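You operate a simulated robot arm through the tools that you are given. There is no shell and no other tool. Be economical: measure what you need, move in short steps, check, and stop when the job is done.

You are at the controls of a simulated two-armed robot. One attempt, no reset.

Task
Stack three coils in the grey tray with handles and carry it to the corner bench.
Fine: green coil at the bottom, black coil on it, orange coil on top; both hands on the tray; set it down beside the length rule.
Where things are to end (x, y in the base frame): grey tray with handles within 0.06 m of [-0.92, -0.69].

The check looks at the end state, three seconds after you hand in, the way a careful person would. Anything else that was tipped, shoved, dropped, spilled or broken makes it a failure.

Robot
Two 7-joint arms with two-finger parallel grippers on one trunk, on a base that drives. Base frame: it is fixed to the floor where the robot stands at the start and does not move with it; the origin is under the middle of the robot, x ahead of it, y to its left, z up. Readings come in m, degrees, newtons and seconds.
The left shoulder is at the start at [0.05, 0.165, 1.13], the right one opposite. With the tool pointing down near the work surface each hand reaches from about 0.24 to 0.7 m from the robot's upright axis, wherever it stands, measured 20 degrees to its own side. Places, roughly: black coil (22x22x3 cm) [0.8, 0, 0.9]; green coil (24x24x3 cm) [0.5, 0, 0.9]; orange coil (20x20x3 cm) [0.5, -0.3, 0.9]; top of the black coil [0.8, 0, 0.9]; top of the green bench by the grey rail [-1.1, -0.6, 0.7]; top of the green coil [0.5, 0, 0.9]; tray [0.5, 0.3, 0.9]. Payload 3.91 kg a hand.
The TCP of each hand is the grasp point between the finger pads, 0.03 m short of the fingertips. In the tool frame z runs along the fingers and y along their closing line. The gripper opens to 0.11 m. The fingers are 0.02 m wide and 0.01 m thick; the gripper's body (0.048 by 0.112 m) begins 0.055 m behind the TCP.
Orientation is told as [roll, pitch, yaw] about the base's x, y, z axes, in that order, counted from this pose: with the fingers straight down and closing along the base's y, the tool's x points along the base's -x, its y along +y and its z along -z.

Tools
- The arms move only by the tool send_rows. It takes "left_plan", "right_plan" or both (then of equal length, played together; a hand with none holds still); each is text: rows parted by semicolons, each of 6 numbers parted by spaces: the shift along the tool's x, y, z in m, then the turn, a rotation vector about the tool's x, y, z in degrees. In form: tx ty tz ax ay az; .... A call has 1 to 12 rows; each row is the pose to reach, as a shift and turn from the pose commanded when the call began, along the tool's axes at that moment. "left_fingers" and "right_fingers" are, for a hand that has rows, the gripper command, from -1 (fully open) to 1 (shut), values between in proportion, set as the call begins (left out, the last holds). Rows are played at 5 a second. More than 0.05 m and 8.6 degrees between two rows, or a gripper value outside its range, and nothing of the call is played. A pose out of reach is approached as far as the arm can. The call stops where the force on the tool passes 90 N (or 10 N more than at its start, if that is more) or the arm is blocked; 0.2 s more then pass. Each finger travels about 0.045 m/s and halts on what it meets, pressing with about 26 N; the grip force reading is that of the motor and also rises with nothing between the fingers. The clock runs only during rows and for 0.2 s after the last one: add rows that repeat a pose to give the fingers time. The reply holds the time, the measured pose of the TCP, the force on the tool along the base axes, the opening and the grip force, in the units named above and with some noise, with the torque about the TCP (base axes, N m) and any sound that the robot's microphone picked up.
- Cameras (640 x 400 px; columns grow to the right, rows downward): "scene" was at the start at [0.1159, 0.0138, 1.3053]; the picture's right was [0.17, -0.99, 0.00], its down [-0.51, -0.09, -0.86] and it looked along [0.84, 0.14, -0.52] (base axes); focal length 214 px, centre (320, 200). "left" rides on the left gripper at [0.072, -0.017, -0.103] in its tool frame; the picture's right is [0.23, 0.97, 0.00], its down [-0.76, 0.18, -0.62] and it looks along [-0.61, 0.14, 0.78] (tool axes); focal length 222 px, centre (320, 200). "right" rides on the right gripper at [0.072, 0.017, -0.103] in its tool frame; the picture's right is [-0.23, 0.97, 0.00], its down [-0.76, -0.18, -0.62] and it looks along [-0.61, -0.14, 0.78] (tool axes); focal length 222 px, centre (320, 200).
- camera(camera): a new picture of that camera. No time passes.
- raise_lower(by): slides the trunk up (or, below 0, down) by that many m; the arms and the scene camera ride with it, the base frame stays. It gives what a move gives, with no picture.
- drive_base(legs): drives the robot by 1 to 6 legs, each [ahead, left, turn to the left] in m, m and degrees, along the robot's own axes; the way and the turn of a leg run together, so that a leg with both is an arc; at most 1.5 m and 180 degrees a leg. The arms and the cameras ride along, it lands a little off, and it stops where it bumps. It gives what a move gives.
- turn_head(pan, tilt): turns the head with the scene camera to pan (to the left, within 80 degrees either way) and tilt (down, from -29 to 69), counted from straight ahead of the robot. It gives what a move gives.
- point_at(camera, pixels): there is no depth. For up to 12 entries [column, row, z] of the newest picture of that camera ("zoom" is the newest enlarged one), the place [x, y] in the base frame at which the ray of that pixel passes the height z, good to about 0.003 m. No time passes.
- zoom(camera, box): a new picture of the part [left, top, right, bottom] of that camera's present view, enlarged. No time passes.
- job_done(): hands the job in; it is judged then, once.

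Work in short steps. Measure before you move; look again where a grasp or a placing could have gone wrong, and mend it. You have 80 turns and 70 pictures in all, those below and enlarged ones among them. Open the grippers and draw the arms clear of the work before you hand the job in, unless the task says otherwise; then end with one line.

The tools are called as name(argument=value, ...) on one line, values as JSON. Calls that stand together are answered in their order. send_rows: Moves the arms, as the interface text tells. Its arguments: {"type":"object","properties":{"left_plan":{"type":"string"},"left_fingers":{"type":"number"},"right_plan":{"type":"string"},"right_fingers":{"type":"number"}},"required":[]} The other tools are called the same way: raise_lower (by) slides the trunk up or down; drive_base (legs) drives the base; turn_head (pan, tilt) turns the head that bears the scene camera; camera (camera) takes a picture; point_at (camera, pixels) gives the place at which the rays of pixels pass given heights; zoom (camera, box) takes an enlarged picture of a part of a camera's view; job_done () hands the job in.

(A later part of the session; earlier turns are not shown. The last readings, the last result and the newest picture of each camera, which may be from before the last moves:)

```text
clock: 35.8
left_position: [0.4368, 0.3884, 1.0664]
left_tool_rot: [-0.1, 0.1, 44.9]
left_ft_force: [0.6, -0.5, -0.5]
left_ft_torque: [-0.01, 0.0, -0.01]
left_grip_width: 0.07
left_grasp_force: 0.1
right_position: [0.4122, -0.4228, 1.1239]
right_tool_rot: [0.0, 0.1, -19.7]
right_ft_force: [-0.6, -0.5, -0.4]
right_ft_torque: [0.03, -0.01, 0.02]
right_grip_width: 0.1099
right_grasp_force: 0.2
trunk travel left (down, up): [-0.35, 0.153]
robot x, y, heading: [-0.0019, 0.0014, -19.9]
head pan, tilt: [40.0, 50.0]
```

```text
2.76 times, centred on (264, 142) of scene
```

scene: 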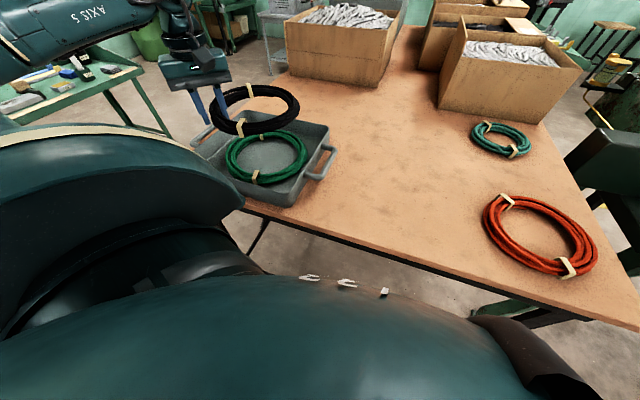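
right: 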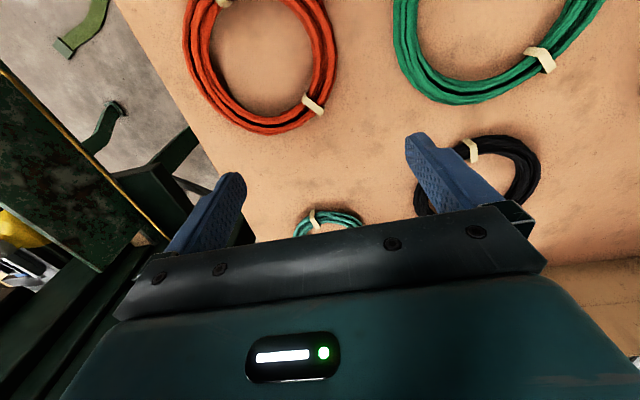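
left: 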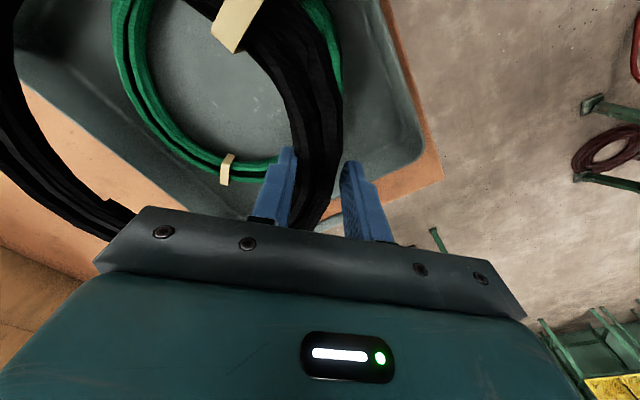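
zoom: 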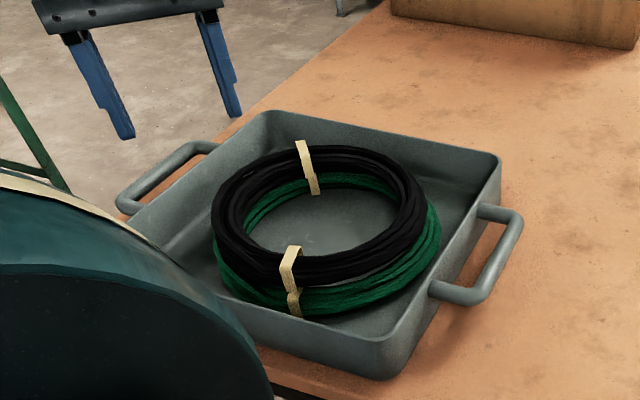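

Black rests well on green. Move the right hand out of the way and the left hand toward the orange coil (grasp point ≈ (0.417,-0.265)).

send_rows(left_plan="0.033 -0.031 0 0 0 0; 0.066 -0.062 0 0 0 0; 0.099 -0.093 0 0 0 0; 0.132 -0.124 0 0 0 0; 0.165 -0.155 0 0 0 0; 0.198 -0.186 0 0 0 0; 0.231 -0.217 0 0 0 0; 0.264 -0.248 0 0 0 0", right_plan="0.004 -0.028 -0.01 0 0 0; 0.008 -0.056 -0.02 0 0 0; 0.012 -0.084 -0.03 0 0 0; 0.016 -0.112 -0.03 0 0 0; 0.02 -0.14 -0.03 0 0 0; 0.025 -0.168 -0.03 0 0 0; 0.025 -0.168 -0.03 0 0 0; 0.025 -0.168 -0.03 0 0 0", left_fingers=-1)

send_rows(left_plan="0.033 -0.031 0 0 0 0; 0.066 -0.062 0 0 0 0; 0.099 -0.093 0.01 0 0 0; 0.132 -0.124 0.03 0 0 0; 0.165 -0.155 0.045 0 0 0; 0.212 -0.1995 0.066 0 0 0; 0.212 -0.1995 0.066 0 0 0")

camera(camera="left")

```text
clock: 37.6
left_position: [0.4243, 0.0257, 1.0649]
left_tool_rot: [0.1, 0.1, 45.0]
left_ft_force: [-0.2, -0.1, -0.1]
left_ft_torque: [0.03, 0.0, -0.03]
left_grip_width: 0.1101
left_grasp_force: 0.0
right_position: [0.3319, -0.5729, 1.1508]
right_tool_rot: [0.0, 0.0, -19.8]
right_ft_force: [-0.5, 1.0, -0.1]
right_ft_torque: [0.02, 0.01, 0.01]
right_grip_width: 0.11
right_grasp_force: 0.0
trunk travel left (down, up): [-0.35, 0.153]
robot x, y, heading: [0.002, -0.0007, -19.7]
head pan, tilt: [40.0, 50.0]
```

```text
refused: row 6 steps farther than a row can; nothing moved
```

```text
38 pictures are left
```

left: 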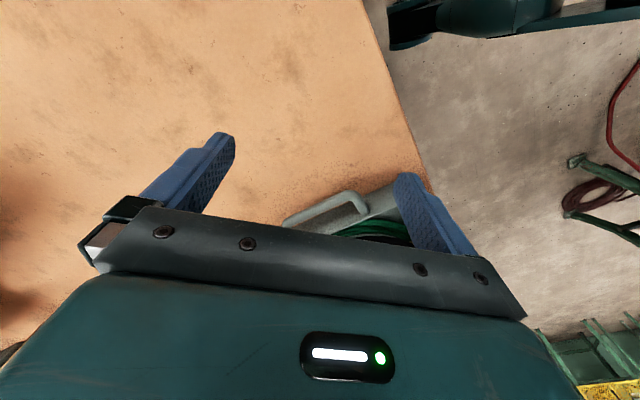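

One step was too long; resend with finer rows.

send_rows(left_plan="0.03 -0.0287 0 0 0 0; 0.06 -0.0574 0 0 0 0; 0.09 -0.086 0.01 0 0 0; 0.12 -0.1147 0.025 0 0 0; 0.15 -0.1434 0.04 0 0 0; 0.18 -0.172 0.055 0 0 0; 0.2107 -0.2008 0.065 0 0 0; 0.2107 -0.2008 0.065 0 0 0")

camera(camera="left")

```text
clock: 39.4
left_position: [0.4166, -0.0413, 1.0286]
left_tool_rot: [0.0, 0.0, 45.1]
left_ft_force: [-0.4, 0.8, 0.3]
left_ft_torque: [-0.02, 0.02, 0.0]
left_grip_width: 0.11
left_grasp_force: 0.0
left hand out of reach, approached as far as the arm can: row 2, 3, 4, 5, 6, 7, 8
right_position: [0.3305, -0.5734, 1.1503]
right_tool_rot: [-0.1, -0.1, -19.7]
right_ft_force: [0.3, -0.5, 0.0]
right_ft_torque: [-0.01, 0.0, 0.0]
right_grip_width: 0.11
right_grasp_force: 0.1
trunk travel left (down, up): [-0.35, 0.153]
robot x, y, heading: [0.0031, -0.0009, -19.8]
head pan, tilt: [40.0, 50.0]
```

```text
37 pictures are left
```

left: 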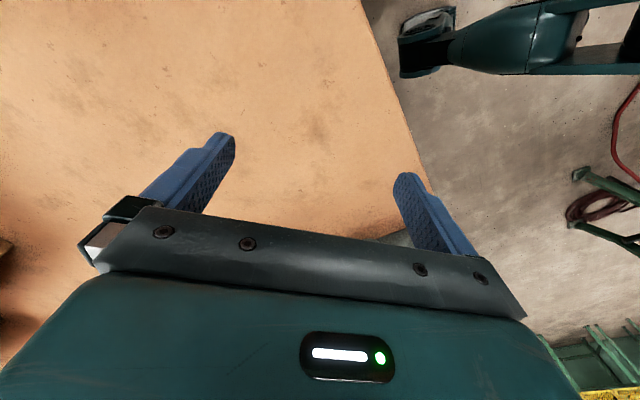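

The crossed wrist (yaw 65° relative to the robot) is the limit, not distance. I go to yaw 0 instead and grasp the orange ring on its left side at (0.48,-0.24), away from straps.

send_rows(left_plan="0 0 0 0 0 7.5; 0 0 0 0 0 15; 0.02 -0.035 0 0 0 22.5; 0.04 -0.075 0 0 0 30; 0.06 -0.115 0.01 0 0 37.5; 0.08 -0.155 0.02 0 0 45; 0.0959 -0.1855 0.0286 0 0 45; 0.0959 -0.1855 0.0286 0 0 45")

camera(camera="left")

```text
clock: 41.2
left_position: [0.4435, -0.0381, 1.022]
left_tool_rot: [-0.2, -0.2, 0.0]
left_ft_force: [-0.3, -0.3, -0.2]
left_ft_torque: [-0.02, 0.01, -0.03]
left_grip_width: 0.1101
left_grasp_force: 0.1
left hand out of reach, approached as far as the arm can: row 3, 4, 5, 6, 7, 8
right_position: [0.3303, -0.5723, 1.1504]
right_tool_rot: [0.1, 0.1, -19.7]
right_ft_force: [0.0, 0.3, -0.8]
right_ft_torque: [-0.03, -0.03, 0.01]
right_grip_width: 0.1099
right_grasp_force: 0.1
trunk travel left (down, up): [-0.35, 0.153]
robot x, y, heading: [-0.0009, -0.0012, -19.9]
head pan, tilt: [40.0, 50.0]
```

```text
36 pictures are left
```

left: 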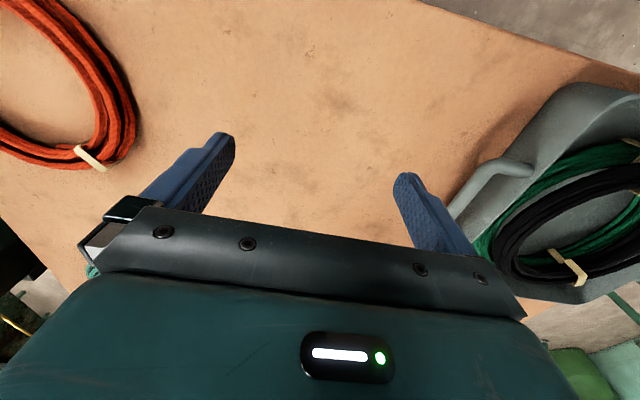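

The left arm cannot cross further. I'll take the orange with the right hand and then turn the robot left to place it. First check distance to the left bench (corner at (145,70)) for swing clearance, and look there.

point_at(camera="scene", pixels=[[145, 72, 0.75], [170, 137, 0.02], [2, 128, 0.75], [380, 85, 0.89], [290, 75, 0.89], [440, 107, 0.89]])

turn_head(pan=80, tilt=35)

camera(camera="scene")

camera(camera="right")

```text
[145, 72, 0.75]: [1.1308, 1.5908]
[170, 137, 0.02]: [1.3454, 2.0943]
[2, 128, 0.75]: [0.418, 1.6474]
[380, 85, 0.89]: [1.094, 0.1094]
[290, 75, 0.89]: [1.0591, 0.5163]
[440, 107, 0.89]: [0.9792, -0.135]
```

```text
clock: 42.2
left_position: [0.4441, -0.0381, 1.0206]
left_tool_rot: [-0.1, 0.0, 0.0]
left_ft_force: [-0.2, 1.1, -0.2]
left_ft_torque: [0.0, 0.04, 0.0]
left_grip_width: 0.1099
left_grasp_force: 0.1
right_position: [0.3301, -0.5722, 1.1502]
right_tool_rot: [0.1, -0.1, -19.8]
right_ft_force: [-0.2, 0.1, -0.8]
right_ft_torque: [0.0, 0.0, 0.03]
right_grip_width: 0.1102
right_grasp_force: 0.0
trunk travel left (down, up): [-0.35, 0.153]
robot x, y, heading: [-0.0016, 0.0017, -19.6]
head pan, tilt: [80.0, 35.0]
```

```text
35 pictures are left
```

scene: 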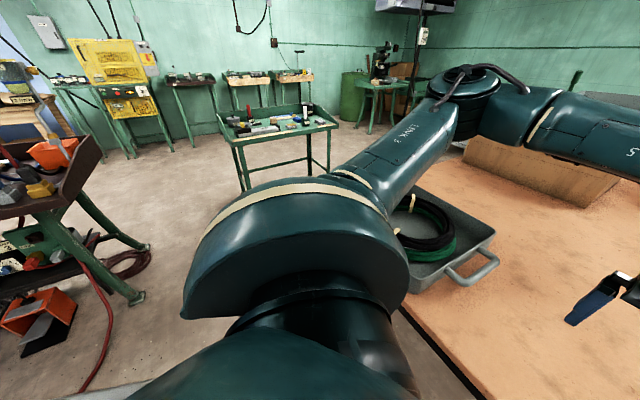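

```text
34 pictures are left
```

right: 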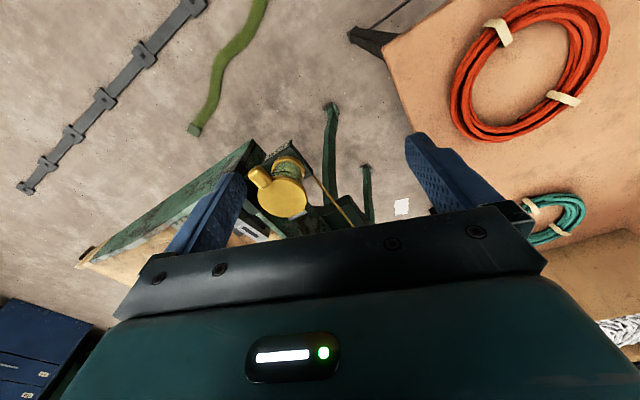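

point_at(camera="scene", pixels=[[138, 302, 0.0], [104, 150, 0.8], [60, 215, 0.8], [338, 124, 0.8], [325, 170, 0.0]])

```text
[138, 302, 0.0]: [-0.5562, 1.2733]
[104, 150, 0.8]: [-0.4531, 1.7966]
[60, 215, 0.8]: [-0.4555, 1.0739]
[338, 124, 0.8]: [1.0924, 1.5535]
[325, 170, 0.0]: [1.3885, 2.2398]
```

Space on the left is clear (nearest bench edge r≈1.17 m). Bring the right hand over the orange ring's right side at (0.45,-0.411), keeping its yaw −20°.

send_rows(right_plan="-0.01 0.032 0.02 0 0 0; -0.02 0.064 0.04 0 0 0; -0.03 0.096 0.065 0 0 0; -0.04 0.128 0.09 0 0 0; -0.05 0.16 0.12 0 0 0; -0.0583 0.192 0.15 0 0 0; -0.0583 0.192 0.15 0 0 0", right_fingers=-1)

camera(camera="right")

```text
clock: 43.8
left_position: [0.4442, -0.0388, 1.0204]
left_tool_rot: [-0.1, -0.1, 0.0]
left_ft_force: [-0.7, 0.7, 0.0]
left_ft_torque: [0.03, 0.01, -0.01]
left_grip_width: 0.11
left_grasp_force: 0.1
right_position: [0.4498, -0.4121, 1.006]
right_tool_rot: [0.0, -0.1, -19.8]
right_ft_force: [-0.4, 0.0, 0.4]
right_ft_torque: [-0.01, 0.03, -0.03]
right_grip_width: 0.1099
right_grasp_force: 0.0
trunk travel left (down, up): [-0.35, 0.153]
robot x, y, heading: [-0.002, -0.0006, -19.9]
head pan, tilt: [80.0, 35.0]
```

```text
33 pictures are left
```

right: 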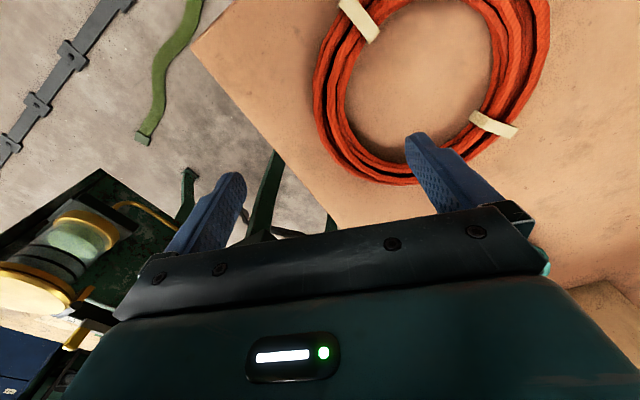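

point_at(camera="right", pixels=[[320, 122, 0.895], [350, 122, 0.895], [345, 165, 0.895], [314, 80, 0.895], [545, 50, 0.895], [515, 50, 0.895], [415, 184, 0.895]])

zoom(camera="right", box=[280, 0, 580, 200])

```text
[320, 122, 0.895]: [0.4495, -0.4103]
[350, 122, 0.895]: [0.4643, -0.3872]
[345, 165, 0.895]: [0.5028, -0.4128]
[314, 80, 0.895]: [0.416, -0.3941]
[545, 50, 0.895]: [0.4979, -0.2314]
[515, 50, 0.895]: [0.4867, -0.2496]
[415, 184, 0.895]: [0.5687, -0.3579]
```

```text
2.00 times, centred on (430, 100) of right
```

zoom: 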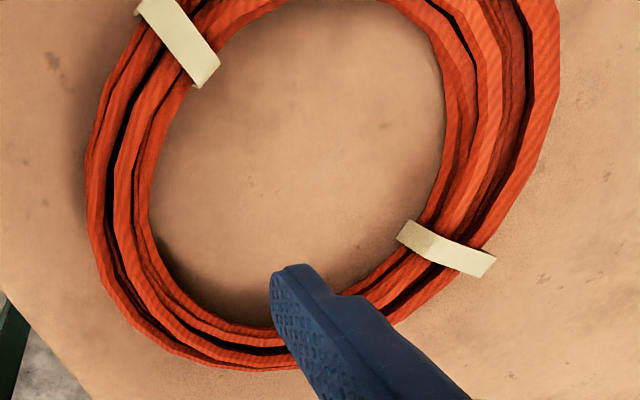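

Ring section centre is ~(0.459,-0.394), 19 mm inward. Correct, descend, and close.

send_rows(right_plan="-0.0013 0.0185 0.02 0 0 0; -0.0013 0.0185 0.05 0 0 0; -0.0013 0.0185 0.075 0 0 0; -0.0013 0.0185 0.0925 0 0 0; -0.0013 0.0185 0.0925 0 0 0")

camera(camera="right")

```text
clock: 45.0
left_position: [0.4434, -0.0373, 1.0207]
left_tool_rot: [-0.1, 0.0, -0.1]
left_ft_force: [-0.6, 0.0, -0.7]
left_ft_torque: [0.03, 0.0, 0.01]
left_grip_width: 0.1098
left_grasp_force: 0.0
right_position: [0.4566, -0.3937, 0.9106]
right_tool_rot: [0.0, 0.0, -19.7]
right_ft_force: [-0.2, 0.3, 0.5]
right_ft_torque: [-0.01, -0.01, 0.01]
right_grip_width: 0.1101
right_grasp_force: 0.0
trunk travel left (down, up): [-0.35, 0.153]
robot x, y, heading: [0.0011, 0.0005, -19.9]
head pan, tilt: [80.0, 35.0]
```

```text
31 pictures are left
```

right: 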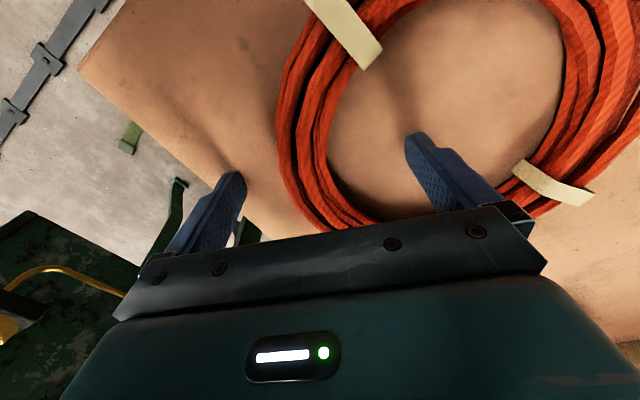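

Ring is between the fingers. Close and lift; also move the left hand up a bit afterwards.

send_rows(right_plan="0 0 0 0 0 0; 0 0 0 0 0 0; 0 0 0 0 0 0; 0 0 0 0 0 0; 0 0 0 0 0 0; 0 0 0 0 0 0; 0 0 0 0 0 0; 0 0 0 0 0 0; 0 0 0 0 0 0", right_fingers=1)

send_rows(right_plan="0 0 -0.02 0 0 0; 0 0 -0.05 0 0 0; 0 0 -0.08 0 0 0; 0 0 -0.12 0 0 0; 0 0 -0.16 0 0 0; 0 0 -0.16 0 0 0", left_plan="0 0 -0.03 0 0 0; 0 0 -0.06 0 0 0; 0 0 -0.09 0 0 0; 0.03 0.03 -0.1 0 0 0; 0.03 0.06 -0.1 0 0 0; 0.03 0.1 -0.1 0 0 0")

camera(camera="right")

```text
clock: 47.0
left_position: [0.4446, -0.0383, 1.0212]
left_tool_rot: [-0.1, -0.1, 0.0]
left_ft_force: [0.4, -0.4, 0.2]
left_ft_torque: [-0.05, 0.01, 0.01]
left_grip_width: 0.1101
left_grasp_force: 0.1
right_position: [0.4574, -0.394, 0.9115]
right_tool_rot: [0.0, 0.0, -19.6]
right_ft_force: [0.7, 2.0, 0.6]
right_ft_torque: [-0.16, 0.21, -0.03]
right_grip_width: 0.0356
right_grasp_force: 25.8
trunk travel left (down, up): [-0.35, 0.153]
robot x, y, heading: [0.0007, -0.0013, -19.7]
head pan, tilt: [80.0, 35.0]
```

```text
clock: 48.4
left_position: [0.4063, 0.0569, 1.1109]
left_tool_rot: [-0.2, -0.1, 0.0]
left_ft_force: [0.1, -0.2, -0.1]
left_ft_torque: [0.0, -0.06, 0.0]
left_grip_width: 0.11
left_grasp_force: 0.0
left hand out of reach, approached as far as the arm can: row 3
right_position: [0.4531, -0.3944, 1.0695]
right_tool_rot: [0.0, 0.0, -19.8]
right_ft_force: [-0.1, 0.3, -2.7]
right_ft_torque: [-0.24, 0.15, -0.01]
right_grip_width: 0.036
right_grasp_force: 25.8
trunk travel left (down, up): [-0.35, 0.153]
robot x, y, heading: [-0.0007, -0.0011, -19.7]
head pan, tilt: [80.0, 35.0]
```

```text
30 pictures are left
```

right: 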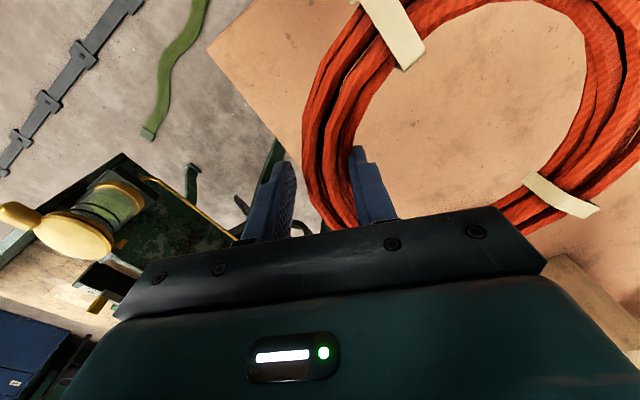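

Orange held. Rotate the robot left by 58° in place so the right hand comes to the tray.

drive_base(legs=[[0, 0, 29], [0, 0, 29]])

turn_head(pan=0, tilt=50)

camera(camera="scene")

```text
clock: 51.7
left_position: [0.1644, 0.3766, 1.1107]
left_tool_rot: [0.0, -0.1, 58.5]
left_ft_force: [0.4, 1.1, -0.2]
left_ft_torque: [0.01, 0.02, 0.01]
left_grip_width: 0.1104
left_grasp_force: 0.0
right_position: [0.5742, 0.1782, 1.0685]
right_tool_rot: [0.1, 0.0, 38.8]
right_ft_force: [0.1, -0.4, -2.4]
right_ft_torque: [-0.21, -0.17, 0.03]
right_grip_width: 0.036
right_grasp_force: 26.1
trunk travel left (down, up): [-0.35, 0.153]
robot x, y, heading: [-0.0046, 0.0006, 38.8]
head pan, tilt: [80.0, 35.0]
```

```text
clock: 53.2
left_position: [0.1657, 0.3767, 1.1098]
left_tool_rot: [0.0, -0.2, 58.4]
left_ft_force: [0.8, 0.3, 0.1]
left_ft_torque: [0.03, -0.03, 0.01]
left_grip_width: 0.1098
left_grasp_force: 0.1
right_position: [0.575, 0.1803, 1.0686]
right_tool_rot: [0.0, -0.1, 38.7]
right_ft_force: [0.0, 0.1, -2.5]
right_ft_torque: [-0.24, -0.17, 0.03]
right_grip_width: 0.0356
right_grasp_force: 26.1
trunk travel left (down, up): [-0.35, 0.153]
robot x, y, heading: [0.0001, -0.0006, 38.6]
head pan, tilt: [0.0, 50.0]
```

```text
29 pictures are left
```

scene: 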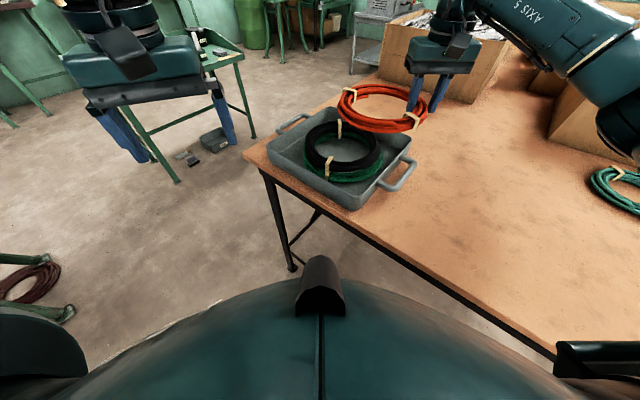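

Measure orange (z≈1.052) and black (z≈0.932) rings in this view.

zoom(camera="scene", box=[240, 70, 464, 210])

```text
2.86 times, centred on (352, 140) of scene
```

zoom: 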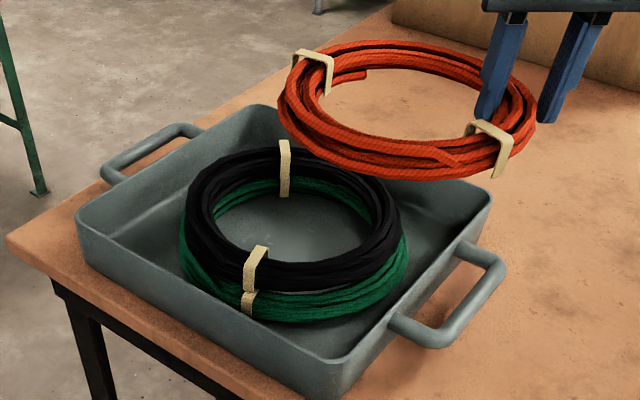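

point_at(camera="zoom", pixels=[[279, 100, 1.052], [537, 112, 1.052], [405, 41, 1.06], [400, 180, 1.04], [186, 210, 0.93], [401, 215, 0.93], [300, 148, 0.938], [290, 291, 0.92], [216, 213, 0.945], [373, 213, 0.945], [295, 165, 0.945], [295, 263, 0.945]])

```text
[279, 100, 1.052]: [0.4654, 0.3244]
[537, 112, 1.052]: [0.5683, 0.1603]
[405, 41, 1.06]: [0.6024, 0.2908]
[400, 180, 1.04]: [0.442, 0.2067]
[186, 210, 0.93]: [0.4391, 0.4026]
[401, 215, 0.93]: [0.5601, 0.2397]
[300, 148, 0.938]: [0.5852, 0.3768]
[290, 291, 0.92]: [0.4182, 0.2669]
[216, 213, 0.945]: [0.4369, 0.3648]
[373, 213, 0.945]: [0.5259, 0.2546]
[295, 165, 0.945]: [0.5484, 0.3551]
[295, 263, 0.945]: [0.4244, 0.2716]
```

Orange centre ≈ (0.523,0.243), black ≈ (0.501,0.323). Shift by (-0.022,+0.080) and lower partway.

send_rows(right_plan="-0.0164 0.0381 0 0 0 0; -0.0328 0.0762 0 0 0 0; -0.0328 0.0762 0.03 0 0 0; -0.0328 0.0762 0.06 0 0 0; -0.0328 0.0762 0.075 0 0 0; -0.0328 0.0762 0.075 0 0 0")

zoom(camera="scene", box=[240, 70, 464, 210])

```text
clock: 54.6
left_position: [0.1652, 0.376, 1.1107]
left_tool_rot: [0.0, 0.0, 58.4]
left_ft_force: [-0.4, 0.4, -0.6]
left_ft_torque: [-0.02, 0.01, 0.0]
left_grip_width: 0.11
left_grasp_force: 0.0
right_position: [0.5491, 0.2598, 0.9945]
right_tool_rot: [0.0, 0.0, 38.6]
right_ft_force: [0.8, -0.2, -2.6]
right_ft_torque: [-0.18, -0.13, 0.01]
right_grip_width: 0.0359
right_grasp_force: 25.8
trunk travel left (down, up): [-0.35, 0.153]
robot x, y, heading: [0.0003, -0.0016, 38.4]
head pan, tilt: [0.0, 50.0]
```

```text
2.86 times, centred on (352, 140) of scene
```

zoom: 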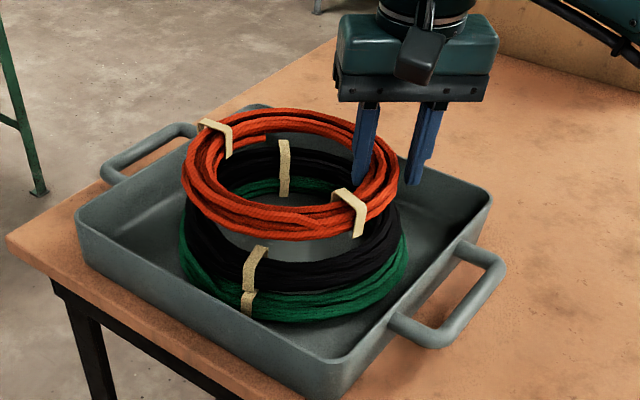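

Aligned (image mids 290 vs 293). Lower onto black in small steps.

send_rows(right_plan="0 0 0.008 0 0 0; 0 0 0.014 0 0 0; 0 0 0.018 0 0 0; 0 0 0.021 0 0 0; 0 0 0.021 0 0 0")

zoom(camera="scene", box=[240, 70, 464, 210])

```text
clock: 55.9
left_position: [0.1661, 0.3763, 1.1108]
left_tool_rot: [0.0, -0.1, 58.4]
left_ft_force: [0.4, -0.5, 0.4]
left_ft_torque: [-0.03, -0.02, 0.01]
left_grip_width: 0.1098
left_grasp_force: 0.1
right_position: [0.5537, 0.259, 0.9739]
right_tool_rot: [0.0, 0.0, 38.7]
right_ft_force: [0.1, -0.6, -3.4]
right_ft_torque: [-0.21, -0.14, -0.03]
right_grip_width: 0.0358
right_grasp_force: 26.2
trunk travel left (down, up): [-0.35, 0.153]
robot x, y, heading: [-0.0007, 0.0011, 38.7]
head pan, tilt: [0.0, 50.0]
```

```text
2.86 times, centred on (352, 140) of scene
```

zoom: 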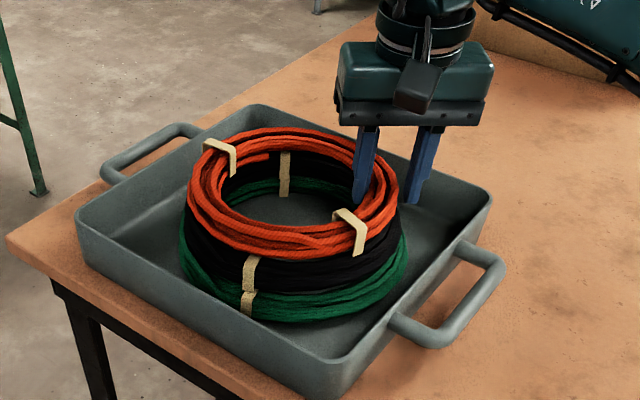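

send_rows(right_plan="0 0 0.002 0 0 0; 0 0 0.004 0 0 0; 0 0 0.004 0 0 0")

send_rows(right_plan="0 0 0 0 0 0; 0 0 0 0 0 0; 0 0 0 0 0 0; 0 0 0 0 0 0", right_fingers=-0.27)

send_rows(right_plan="0 0 -0.02 0 0 0; 0 0 -0.05 0 0 0; 0 0 -0.08 0 0 0; 0 0 -0.12 0 0 0; 0 0 -0.12 0 0 0")

camera(camera="scene")

```text
clock: 56.6
left_position: [0.1649, 0.3762, 1.1103]
left_tool_rot: [-0.1, -0.1, 58.4]
left_ft_force: [-0.4, 0.1, 0.3]
left_ft_torque: [-0.01, 0.0, 0.02]
left_grip_width: 0.1104
left_grasp_force: 0.1
right_position: [0.5511, 0.2578, 0.9723]
right_tool_rot: [0.2, -0.2, 38.6]
right_ft_force: [3.1, 0.2, 12.1]
right_ft_torque: [-0.59, 0.65, 0.0]
right_grip_width: 0.0358
right_grasp_force: 26.1
trunk travel left (down, up): [-0.35, 0.153]
robot x, y, heading: [-0.001, 0.0027, 38.7]
head pan, tilt: [0.0, 50.0]
```

```text
clock: 57.6
left_position: [0.1651, 0.3747, 1.1103]
left_tool_rot: [0.0, -0.2, 58.4]
left_ft_force: [-1.0, -0.5, -1.0]
left_ft_torque: [-0.01, -0.02, -0.01]
left_grip_width: 0.1101
left_grasp_force: 0.0
right_position: [0.5517, 0.259, 0.9697]
right_tool_rot: [-0.1, 0.0, 38.6]
right_ft_force: [-0.3, -0.1, 0.8]
right_ft_torque: [-0.04, 0.05, 0.03]
right_grip_width: 0.0698
right_grasp_force: 0.1
trunk travel left (down, up): [-0.35, 0.153]
robot x, y, heading: [-0.0016, -0.0006, 38.6]
head pan, tilt: [0.0, 50.0]
```

```text
clock: 58.9
left_position: [0.1652, 0.3766, 1.1114]
left_tool_rot: [-0.1, -0.1, 58.5]
left_ft_force: [0.4, 0.1, -0.7]
left_ft_torque: [-0.02, 0.01, -0.01]
left_grip_width: 0.11
left_grasp_force: 0.1
right_position: [0.5519, 0.2564, 1.0905]
right_tool_rot: [0.0, -0.1, 38.6]
right_ft_force: [0.3, 0.1, 0.4]
right_ft_torque: [0.02, 0.03, 0.0]
right_grip_width: 0.0701
right_grasp_force: 0.0
trunk travel left (down, up): [-0.35, 0.153]
robot x, y, heading: [-0.0033, -0.0003, 38.7]
head pan, tilt: [0.0, 50.0]
```

```text
25 pictures are left
```

scene: 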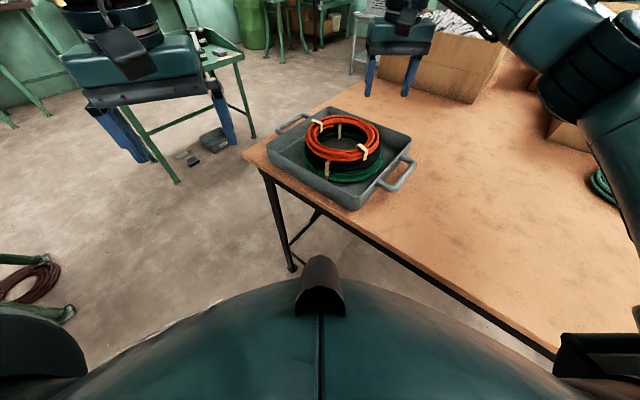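

Stack is good. Now return heading to 0 and drive left 0.33 m so the tray is centred ahead for a two-hand grasp of its handles.

drive_base(legs=[[0, 0, -38.6], [0, 0.328, 0]])

turn_head(pan=0, tilt=55)

camera(camera="scene")

camera(camera="left")

camera(camera="right")

```text
clock: 62.8
left_position: [0.3494, 0.529, 1.1113]
left_tool_rot: [0.0, -0.1, 21.3]
left_ft_force: [0.3, 0.0, -0.4]
left_ft_torque: [0.0, 0.02, 0.0]
left_grip_width: 0.1101
left_grasp_force: 0.0
right_position: [0.5858, 0.1995, 1.0903]
right_tool_rot: [0.0, 0.0, 1.7]
right_ft_force: [0.6, -0.1, 0.3]
right_ft_torque: [-0.01, -0.01, 0.03]
right_grip_width: 0.0699
right_grasp_force: 0.0
trunk travel left (down, up): [-0.35, 0.153]
robot x, y, heading: [-0.0065, 0.3277, 1.6]
head pan, tilt: [0.0, 50.0]
```

```text
clock: 63.4
left_position: [0.3505, 0.5282, 1.1115]
left_tool_rot: [0.0, -0.2, 21.2]
left_ft_force: [-1.4, -0.1, 0.6]
left_ft_torque: [0.0, 0.02, 0.02]
left_grip_width: 0.1102
left_grasp_force: 0.0
right_position: [0.5858, 0.1991, 1.0907]
right_tool_rot: [-0.1, -0.1, 1.5]
right_ft_force: [-0.4, -0.6, 0.2]
right_ft_torque: [0.03, -0.02, 0.03]
right_grip_width: 0.0698
right_grasp_force: 0.1
trunk travel left (down, up): [-0.35, 0.153]
robot x, y, heading: [-0.0078, 0.3282, 1.7]
head pan, tilt: [0.0, 55.0]
```

```text
24 pictures are left
```

scene: 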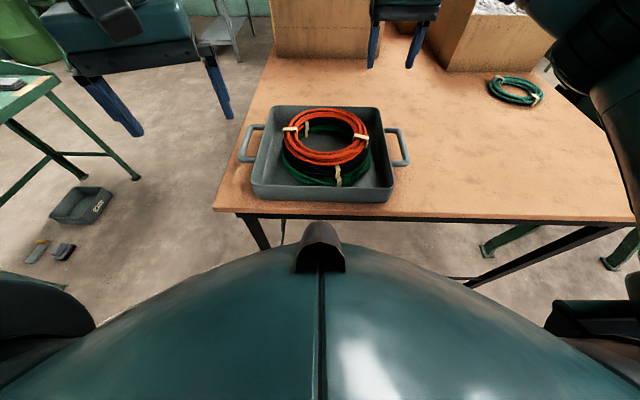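

```text
23 pictures are left
```

left: 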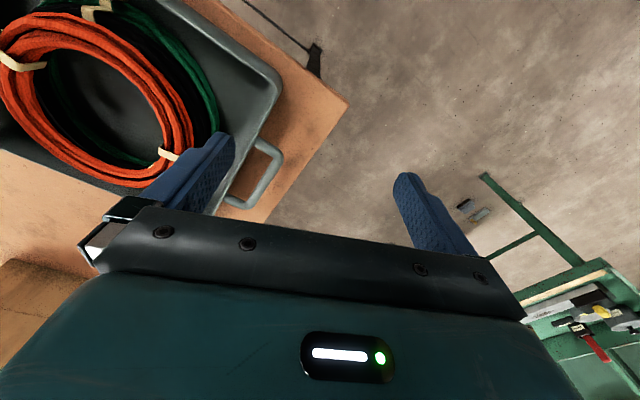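

```text
22 pictures are left
```

right: 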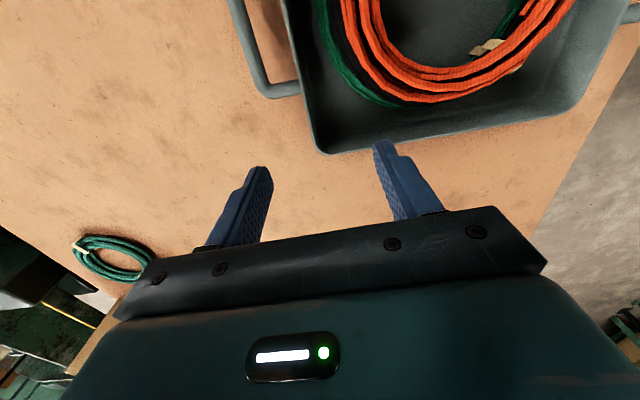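

Zoom on the tray and handles to measure handle bars.

zoom(camera="scene", box=[225, 90, 425, 215])

point_at(camera="zoom", pixels=[[572, 180, 0.92], [554, 128, 0.92], [580, 232, 0.92], [562, 180, 0.92], [583, 180, 0.92], [78, 170, 0.92], [97, 118, 0.92], [55, 222, 0.92], [86, 320, 0.935], [537, 322, 0.935], [501, 58, 0.935], [160, 55, 0.935]])

point_at(camera="right", pixels=[[262, 93, 0.92], [250, 55, 0.92], [240, 20, 0.92], [232, 0, 0.92], [300, 90, 0.92]])

```text
3.20 times, centred on (325, 152) of scene
```

zoom: 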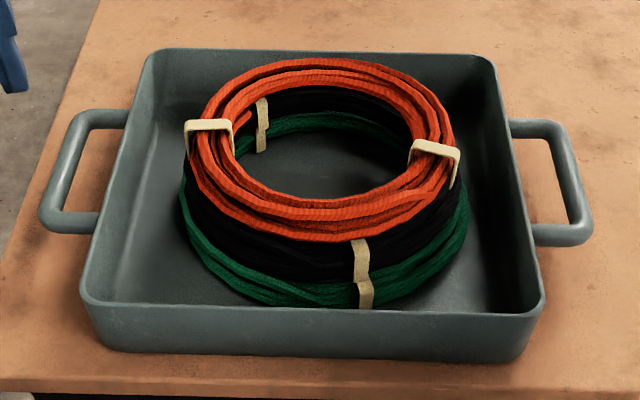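

```text
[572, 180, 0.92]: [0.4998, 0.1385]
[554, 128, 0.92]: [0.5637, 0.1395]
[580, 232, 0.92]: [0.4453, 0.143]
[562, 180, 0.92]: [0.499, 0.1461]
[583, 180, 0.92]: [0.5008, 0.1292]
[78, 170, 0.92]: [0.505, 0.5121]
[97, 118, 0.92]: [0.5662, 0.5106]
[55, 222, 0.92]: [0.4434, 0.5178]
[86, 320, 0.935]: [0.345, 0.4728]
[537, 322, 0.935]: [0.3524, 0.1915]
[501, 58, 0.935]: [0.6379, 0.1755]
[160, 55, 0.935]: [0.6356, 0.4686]
```

```text
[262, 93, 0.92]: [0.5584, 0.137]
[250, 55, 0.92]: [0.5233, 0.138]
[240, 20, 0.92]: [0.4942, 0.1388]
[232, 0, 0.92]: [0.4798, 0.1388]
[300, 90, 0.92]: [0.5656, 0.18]
```

Handle bars: right at y≈0.138, left at y≈0.518, centre x≈0.503, z≈0.92 (both cameras agree). Bring both hands above the handles with yaw 0 and modest opening.

send_rows(left_plan="-0.0271 -0.0127 0.01 0 0 4.2; -0.0543 -0.0254 0.03 0 0 8.5; -0.0814 -0.038 0.06 0 0 12.7; -0.1086 -0.0507 0.085 0 0 17; -0.1357 -0.0634 0.1115 0 0 21.2; -0.1357 -0.0634 0.1115 0 0 21.2", right_plan="0.0175 -0.0117 0.01 0 0 0.3; 0.035 -0.0235 0.02 0 0 0.6; 0.0525 -0.0352 0.04 0 0 0.9; 0.07 -0.047 0.065 0 0 1.2; 0.0875 -0.0587 0.0907 0 0 1.6; 0.0875 -0.0587 0.0907 0 0 1.6", left_fingers=0.18, right_fingers=0.18)

camera(camera="left")

camera(camera="right")

```text
clock: 64.8
left_position: [0.5008, 0.5199, 1.0006]
left_tool_rot: [0.0, -0.2, 0.0]
left_ft_force: [-0.3, -0.1, 0.0]
left_ft_torque: [-0.01, -0.01, -0.01]
left_grip_width: 0.0451
left_grasp_force: 0.0
right_position: [0.4997, 0.1393, 0.9978]
right_tool_rot: [0.0, 0.0, 0.0]
right_ft_force: [-0.3, -0.2, 0.3]
right_ft_torque: [-0.01, 0.01, 0.04]
right_grip_width: 0.0451
right_grasp_force: 0.0
trunk travel left (down, up): [-0.35, 0.153]
robot x, y, heading: [-0.0111, 0.328, 1.5]
head pan, tilt: [0.0, 55.0]
```

```text
20 pictures are left
```

left: 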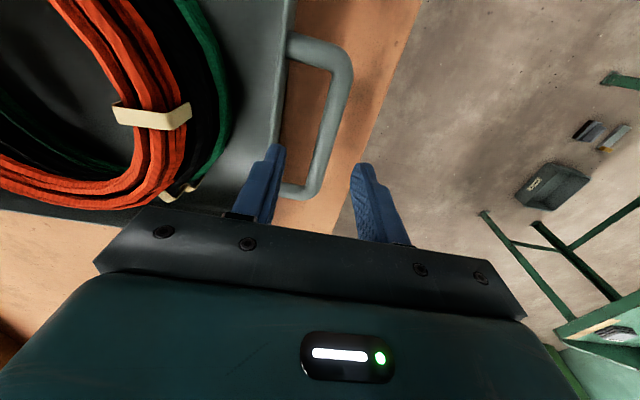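

```text
19 pictures are left
```

right: 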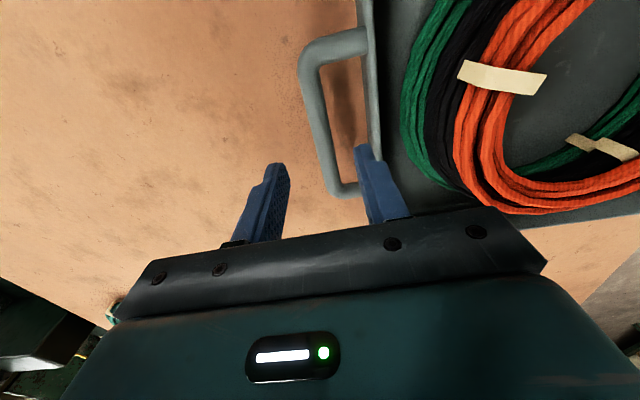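

point_at(camera="left", pixels=[[329, 134, 0.92], [320, 134, 0.92], [338, 134, 0.92], [288, 90, 0.935]])

point_at(camera="right", pixels=[[322, 134, 0.92], [315, 134, 0.92], [331, 134, 0.92], [372, 110, 0.935]])

zoom(camera="left", box=[240, 20, 400, 220])

```text
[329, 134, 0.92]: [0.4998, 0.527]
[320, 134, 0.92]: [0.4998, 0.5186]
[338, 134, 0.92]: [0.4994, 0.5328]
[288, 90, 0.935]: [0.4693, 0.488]
```

```text
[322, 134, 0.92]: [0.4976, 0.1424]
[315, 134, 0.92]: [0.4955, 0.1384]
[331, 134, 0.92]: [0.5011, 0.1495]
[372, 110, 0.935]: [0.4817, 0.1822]
```

```text
2.00 times, centred on (320, 120) of left
```

zoom: 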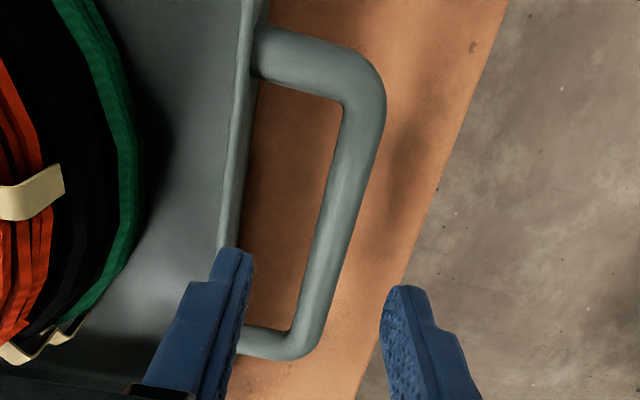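

Bars at y≈0.525 (left) and 0.141 (right), diameter ~1.8 cm. Descend both with small corrections, then check.

send_rows(left_plan="0 0.005 0.02 0 0 0; 0 0.005 0.045 0 0 0; 0 0.005 0.065 0 0 0; 0 0.005 0.0826 0 0 0; 0 0.005 0.0826 0 0 0", right_plan="0 0.002 0.02 0 0 0; 0 0.002 0.045 0 0 0; 0 0.002 0.065 0 0 0; 0 0.002 0.08 0 0 0; 0 0.002 0.08 0 0 0")

zoom(camera="scene", box=[225, 90, 425, 215])

```text
clock: 66.0
left_position: [0.4869, 0.5341, 0.9229]
left_tool_rot: [0.0, 0.1, 0.2]
left_ft_force: [0.2, 0.4, 1.2]
left_ft_torque: [-0.03, 0.0, 0.01]
left_grip_width: 0.0453
left_grasp_force: 0.1
left hand out of reach, approached as far as the arm can: row 2, 3, 4, 5
right_position: [0.4985, 0.1402, 0.9186]
right_tool_rot: [0.0, 0.0, 0.0]
right_ft_force: [0.7, 0.7, -0.3]
right_ft_torque: [0.03, -0.01, 0.0]
right_grip_width: 0.0452
right_grasp_force: 0.0
trunk travel left (down, up): [-0.35, 0.153]
robot x, y, heading: [-0.0114, 0.3301, 1.5]
head pan, tilt: [0.0, 55.0]
```

```text
3.20 times, centred on (325, 152) of scene
```

zoom: 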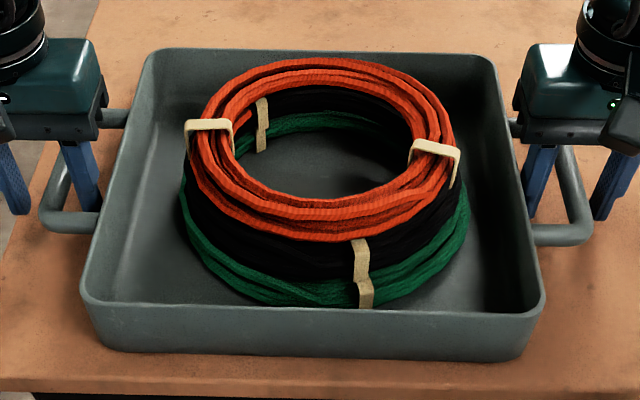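

The left arm hit a joint limit at (0.487,0.534,0.923). I raise both hands back above the handles and will lower using the trunk instead.

send_rows(left_plan="0 0 -0.03 0 0 0; 0 0 -0.06 0 0 0; -0.0128 -0.009 -0.077 0 0 0; -0.0128 -0.009 -0.077 0 0 0", right_plan="0 0 -0.03 0 0 0; 0 0 -0.06 0 0 0; -0.0015 0.001 -0.0814 0 0 0; -0.0015 0.001 -0.0814 0 0 0")

raise_lower(by=-0.05)

```text
clock: 67.0
left_position: [0.4991, 0.5259, 1.0008]
left_tool_rot: [0.1, -0.1, 0.1]
left_ft_force: [-0.1, 0.1, 0.5]
left_ft_torque: [0.04, 0.03, 0.05]
left_grip_width: 0.045
left_grasp_force: 0.1
right_position: [0.5013, 0.1426, 0.9988]
right_tool_rot: [0.1, 0.0, -0.1]
right_ft_force: [0.2, 0.9, 0.1]
right_ft_torque: [0.02, 0.02, 0.0]
right_grip_width: 0.0448
right_grasp_force: 0.2
trunk travel left (down, up): [-0.35, 0.153]
robot x, y, heading: [-0.0089, 0.3274, 1.5]
head pan, tilt: [0.0, 55.0]
```

```text
clock: 68.0
left_position: [0.4991, 0.5256, 0.9505]
left_tool_rot: [0.1, -0.1, 0.1]
left_ft_force: [-0.7, 0.4, -0.1]
left_ft_torque: [0.02, 0.05, -0.01]
left_grip_width: 0.045
left_grasp_force: 0.0
right_position: [0.4997, 0.142, 0.9494]
right_tool_rot: [0.0, 0.0, 0.1]
right_ft_force: [-0.5, 0.1, 0.7]
right_ft_torque: [0.01, 0.02, -0.03]
right_grip_width: 0.0452
right_grasp_force: 0.2
trunk travel left (down, up): [-0.3, 0.203]
robot x, y, heading: [-0.0129, 0.3309, 1.4]
head pan, tilt: [0.0, 55.0]
```

Works cleanly. Lower a further 0.032 and check visually.

raise_lower(by=-0.032)

zoom(camera="scene", box=[215, 80, 435, 218])

```text
clock: 68.7
left_position: [0.4996, 0.5258, 0.9175]
left_tool_rot: [0.0, -0.1, 0.1]
left_ft_force: [-0.3, 0.7, -0.2]
left_ft_torque: [0.01, 0.0, 0.01]
left_grip_width: 0.0452
left_grasp_force: 0.1
right_position: [0.5003, 0.1426, 0.9169]
right_tool_rot: [0.0, 0.0, 0.1]
right_ft_force: [0.3, 1.4, -0.2]
right_ft_torque: [0.02, 0.0, -0.02]
right_grip_width: 0.045
right_grasp_force: 0.0
trunk travel left (down, up): [-0.268, 0.235]
robot x, y, heading: [-0.0107, 0.3284, 1.9]
head pan, tilt: [0.0, 55.0]
```

```text
2.90 times, centred on (325, 149) of scene
```

zoom: 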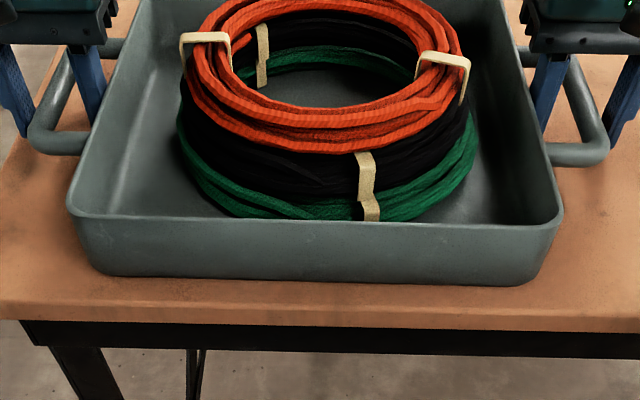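

Fingers straddle both bars. Close both grippers.

send_rows(left_plan="0 0 0 0 0 0; 0 0 0 0 0 0; 0 0 0 0 0 0; 0 0 0 0 0 0; 0 0 0 0 0 0; 0 0 0 0 0 0", right_plan="0 0 0 0 0 0; 0 0 0 0 0 0; 0 0 0 0 0 0; 0 0 0 0 0 0; 0 0 0 0 0 0; 0 0 0 0 0 0", left_fingers=1, right_fingers=1)

raise_lower(by=0.03)

camera(camera="scene")

```text
clock: 70.1
left_position: [0.4999, 0.5241, 0.9191]
left_tool_rot: [0.0, -0.1, -0.1]
left_ft_force: [0.4, -14.9, -0.3]
left_ft_torque: [0.01, -0.33, 0.08]
left_grip_width: 0.0156
left_grasp_force: 25.9
right_position: [0.5017, 0.1423, 0.9173]
right_tool_rot: [0.1, 0.0, 0.0]
right_ft_force: [-0.6, 7.6, 1.5]
right_ft_torque: [-0.04, 0.16, -0.52]
right_grip_width: 0.0157
right_grasp_force: 25.6
trunk travel left (down, up): [-0.268, 0.235]
robot x, y, heading: [-0.0128, 0.325, 1.9]
head pan, tilt: [0.0, 55.0]
```

```text
clock: 70.9
left_position: [0.5016, 0.5252, 0.947]
left_tool_rot: [0.1, 0.1, 0.0]
left_ft_force: [-1.5, -16.3, -9.4]
left_ft_torque: [0.1, 0.28, 0.06]
left_grip_width: 0.0157
left_grasp_force: 26.4
right_position: [0.5019, 0.1426, 0.9456]
right_tool_rot: [0.2, 0.2, 0.0]
right_ft_force: [1.3, 15.9, -9.4]
right_ft_torque: [-0.11, -0.14, -0.53]
right_grip_width: 0.0157
right_grasp_force: 25.9
trunk travel left (down, up): [-0.298, 0.205]
robot x, y, heading: [-0.0128, 0.3269, 1.5]
head pan, tilt: [0.0, 55.0]
```

```text
15 pictures are left
```

scene: 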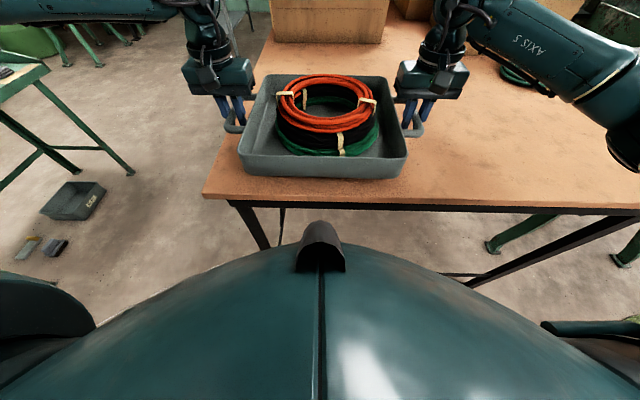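

Tray is lifted level (≈9.4 N each hand). Raise further, back off 0.15 m, and turn right about 100° to look at the bench.

raise_lower(by=0.09)

drive_base(legs=[[-0.15, 0, 0], [0, 0, -50]])

turn_head(pan=-75, tilt=35)

camera(camera="scene")

```text
clock: 72.1
left_position: [0.5019, 0.5241, 1.0362]
left_tool_rot: [-0.1, 0.0, 0.0]
left_ft_force: [-0.8, -21.0, -9.0]
left_ft_torque: [0.11, -0.03, 0.06]
left_grip_width: 0.0156
left_grasp_force: 25.4
right_position: [0.5019, 0.1435, 1.0358]
right_tool_rot: [0.1, 0.1, 0.0]
right_ft_force: [0.8, 21.1, -8.6]
right_ft_torque: [-0.15, 0.15, -0.51]
right_grip_width: 0.0159
right_grasp_force: 26.6
trunk travel left (down, up): [-0.388, 0.115]
robot x, y, heading: [-0.0089, 0.3246, 1.8]
head pan, tilt: [0.0, 55.0]
```

```text
clock: 75.7
left_position: [0.3218, 0.0651, 1.0374]
left_tool_rot: [-0.1, 0.0, -49.4]
left_ft_force: [-17.8, -14.1, -8.4]
left_ft_torque: [0.08, -0.03, 0.07]
left_grip_width: 0.0154
left_grasp_force: 26.0
right_position: [0.0321, -0.1842, 1.0365]
right_tool_rot: [0.1, 0.0, -49.5]
right_ft_force: [17.3, 13.4, -9.2]
right_ft_torque: [-0.08, 0.09, -0.5]
right_grip_width: 0.0158
right_grasp_force: 25.9
trunk travel left (down, up): [-0.388, 0.115]
robot x, y, heading: [-0.1606, 0.3221, -47.7]
head pan, tilt: [0.0, 55.0]
```

```text
clock: 77.2
left_position: [0.322, 0.065, 1.037]
left_tool_rot: [-0.1, 0.1, -49.3]
left_ft_force: [-4.5, -1.7, -8.9]
left_ft_torque: [0.11, 0.09, 0.09]
left_grip_width: 0.0158
left_grasp_force: 25.8
right_position: [0.0307, -0.1851, 1.0353]
right_tool_rot: [0.1, 0.0, -49.5]
right_ft_force: [4.1, 0.1, -9.2]
right_ft_torque: [-0.06, -0.02, -0.51]
right_grip_width: 0.0157
right_grasp_force: 25.9
trunk travel left (down, up): [-0.388, 0.115]
robot x, y, heading: [-0.1592, 0.3251, -47.8]
head pan, tilt: [-75.0, 35.0]
```

```text
14 pictures are left
```

scene: 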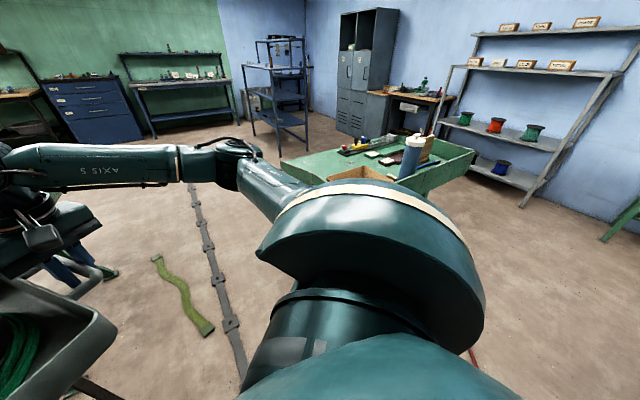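

The bench with items is at (375,160). Turn 60° more to the right and look at it more directly.

drive_base(legs=[[0, 0, -60]])

turn_head(pan=-22, tilt=35)

camera(camera="scene")

```text
clock: 80.2
left_position: [-0.1402, -0.2231, 1.0372]
left_tool_rot: [-0.1, 0.1, -109.0]
left_ft_force: [-4.2, 2.8, -9.2]
left_ft_torque: [0.06, -0.02, 0.05]
left_grip_width: 0.0154
left_grasp_force: 26.0
right_position: [-0.5026, -0.0992, 1.0364]
right_tool_rot: [0.0, 0.0, -109.1]
right_ft_force: [4.8, -3.1, -10.2]
right_ft_torque: [0.05, 0.03, -0.53]
right_grip_width: 0.0156
right_grasp_force: 26.0
trunk travel left (down, up): [-0.388, 0.115]
robot x, y, heading: [-0.1556, 0.3243, -107.7]
head pan, tilt: [-75.0, 35.0]
```

```text
clock: 81.5
left_position: [-0.1402, -0.2226, 1.0368]
left_tool_rot: [-0.1, 0.2, -109.0]
left_ft_force: [-1.3, 2.8, -9.1]
left_ft_torque: [0.1, -0.07, 0.04]
left_grip_width: 0.0157
left_grasp_force: 26.7
right_position: [-0.5011, -0.0993, 1.0351]
right_tool_rot: [0.1, 0.0, -109.1]
right_ft_force: [2.0, -2.8, -8.8]
right_ft_torque: [-0.01, 0.01, -0.52]
right_grip_width: 0.0157
right_grasp_force: 26.1
trunk travel left (down, up): [-0.388, 0.115]
robot x, y, heading: [-0.1593, 0.323, -107.7]
head pan, tilt: [-22.0, 35.0]
```

```text
13 pictures are left
```

scene: 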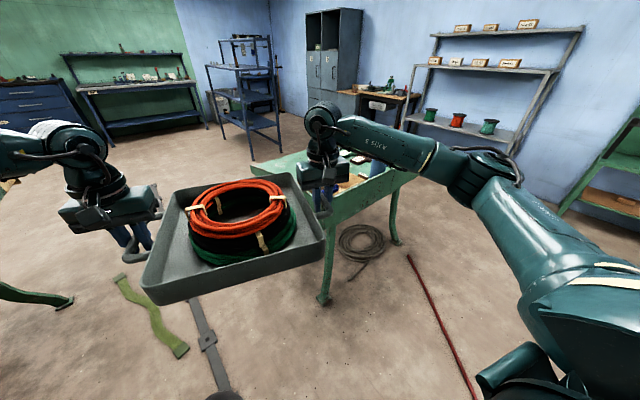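

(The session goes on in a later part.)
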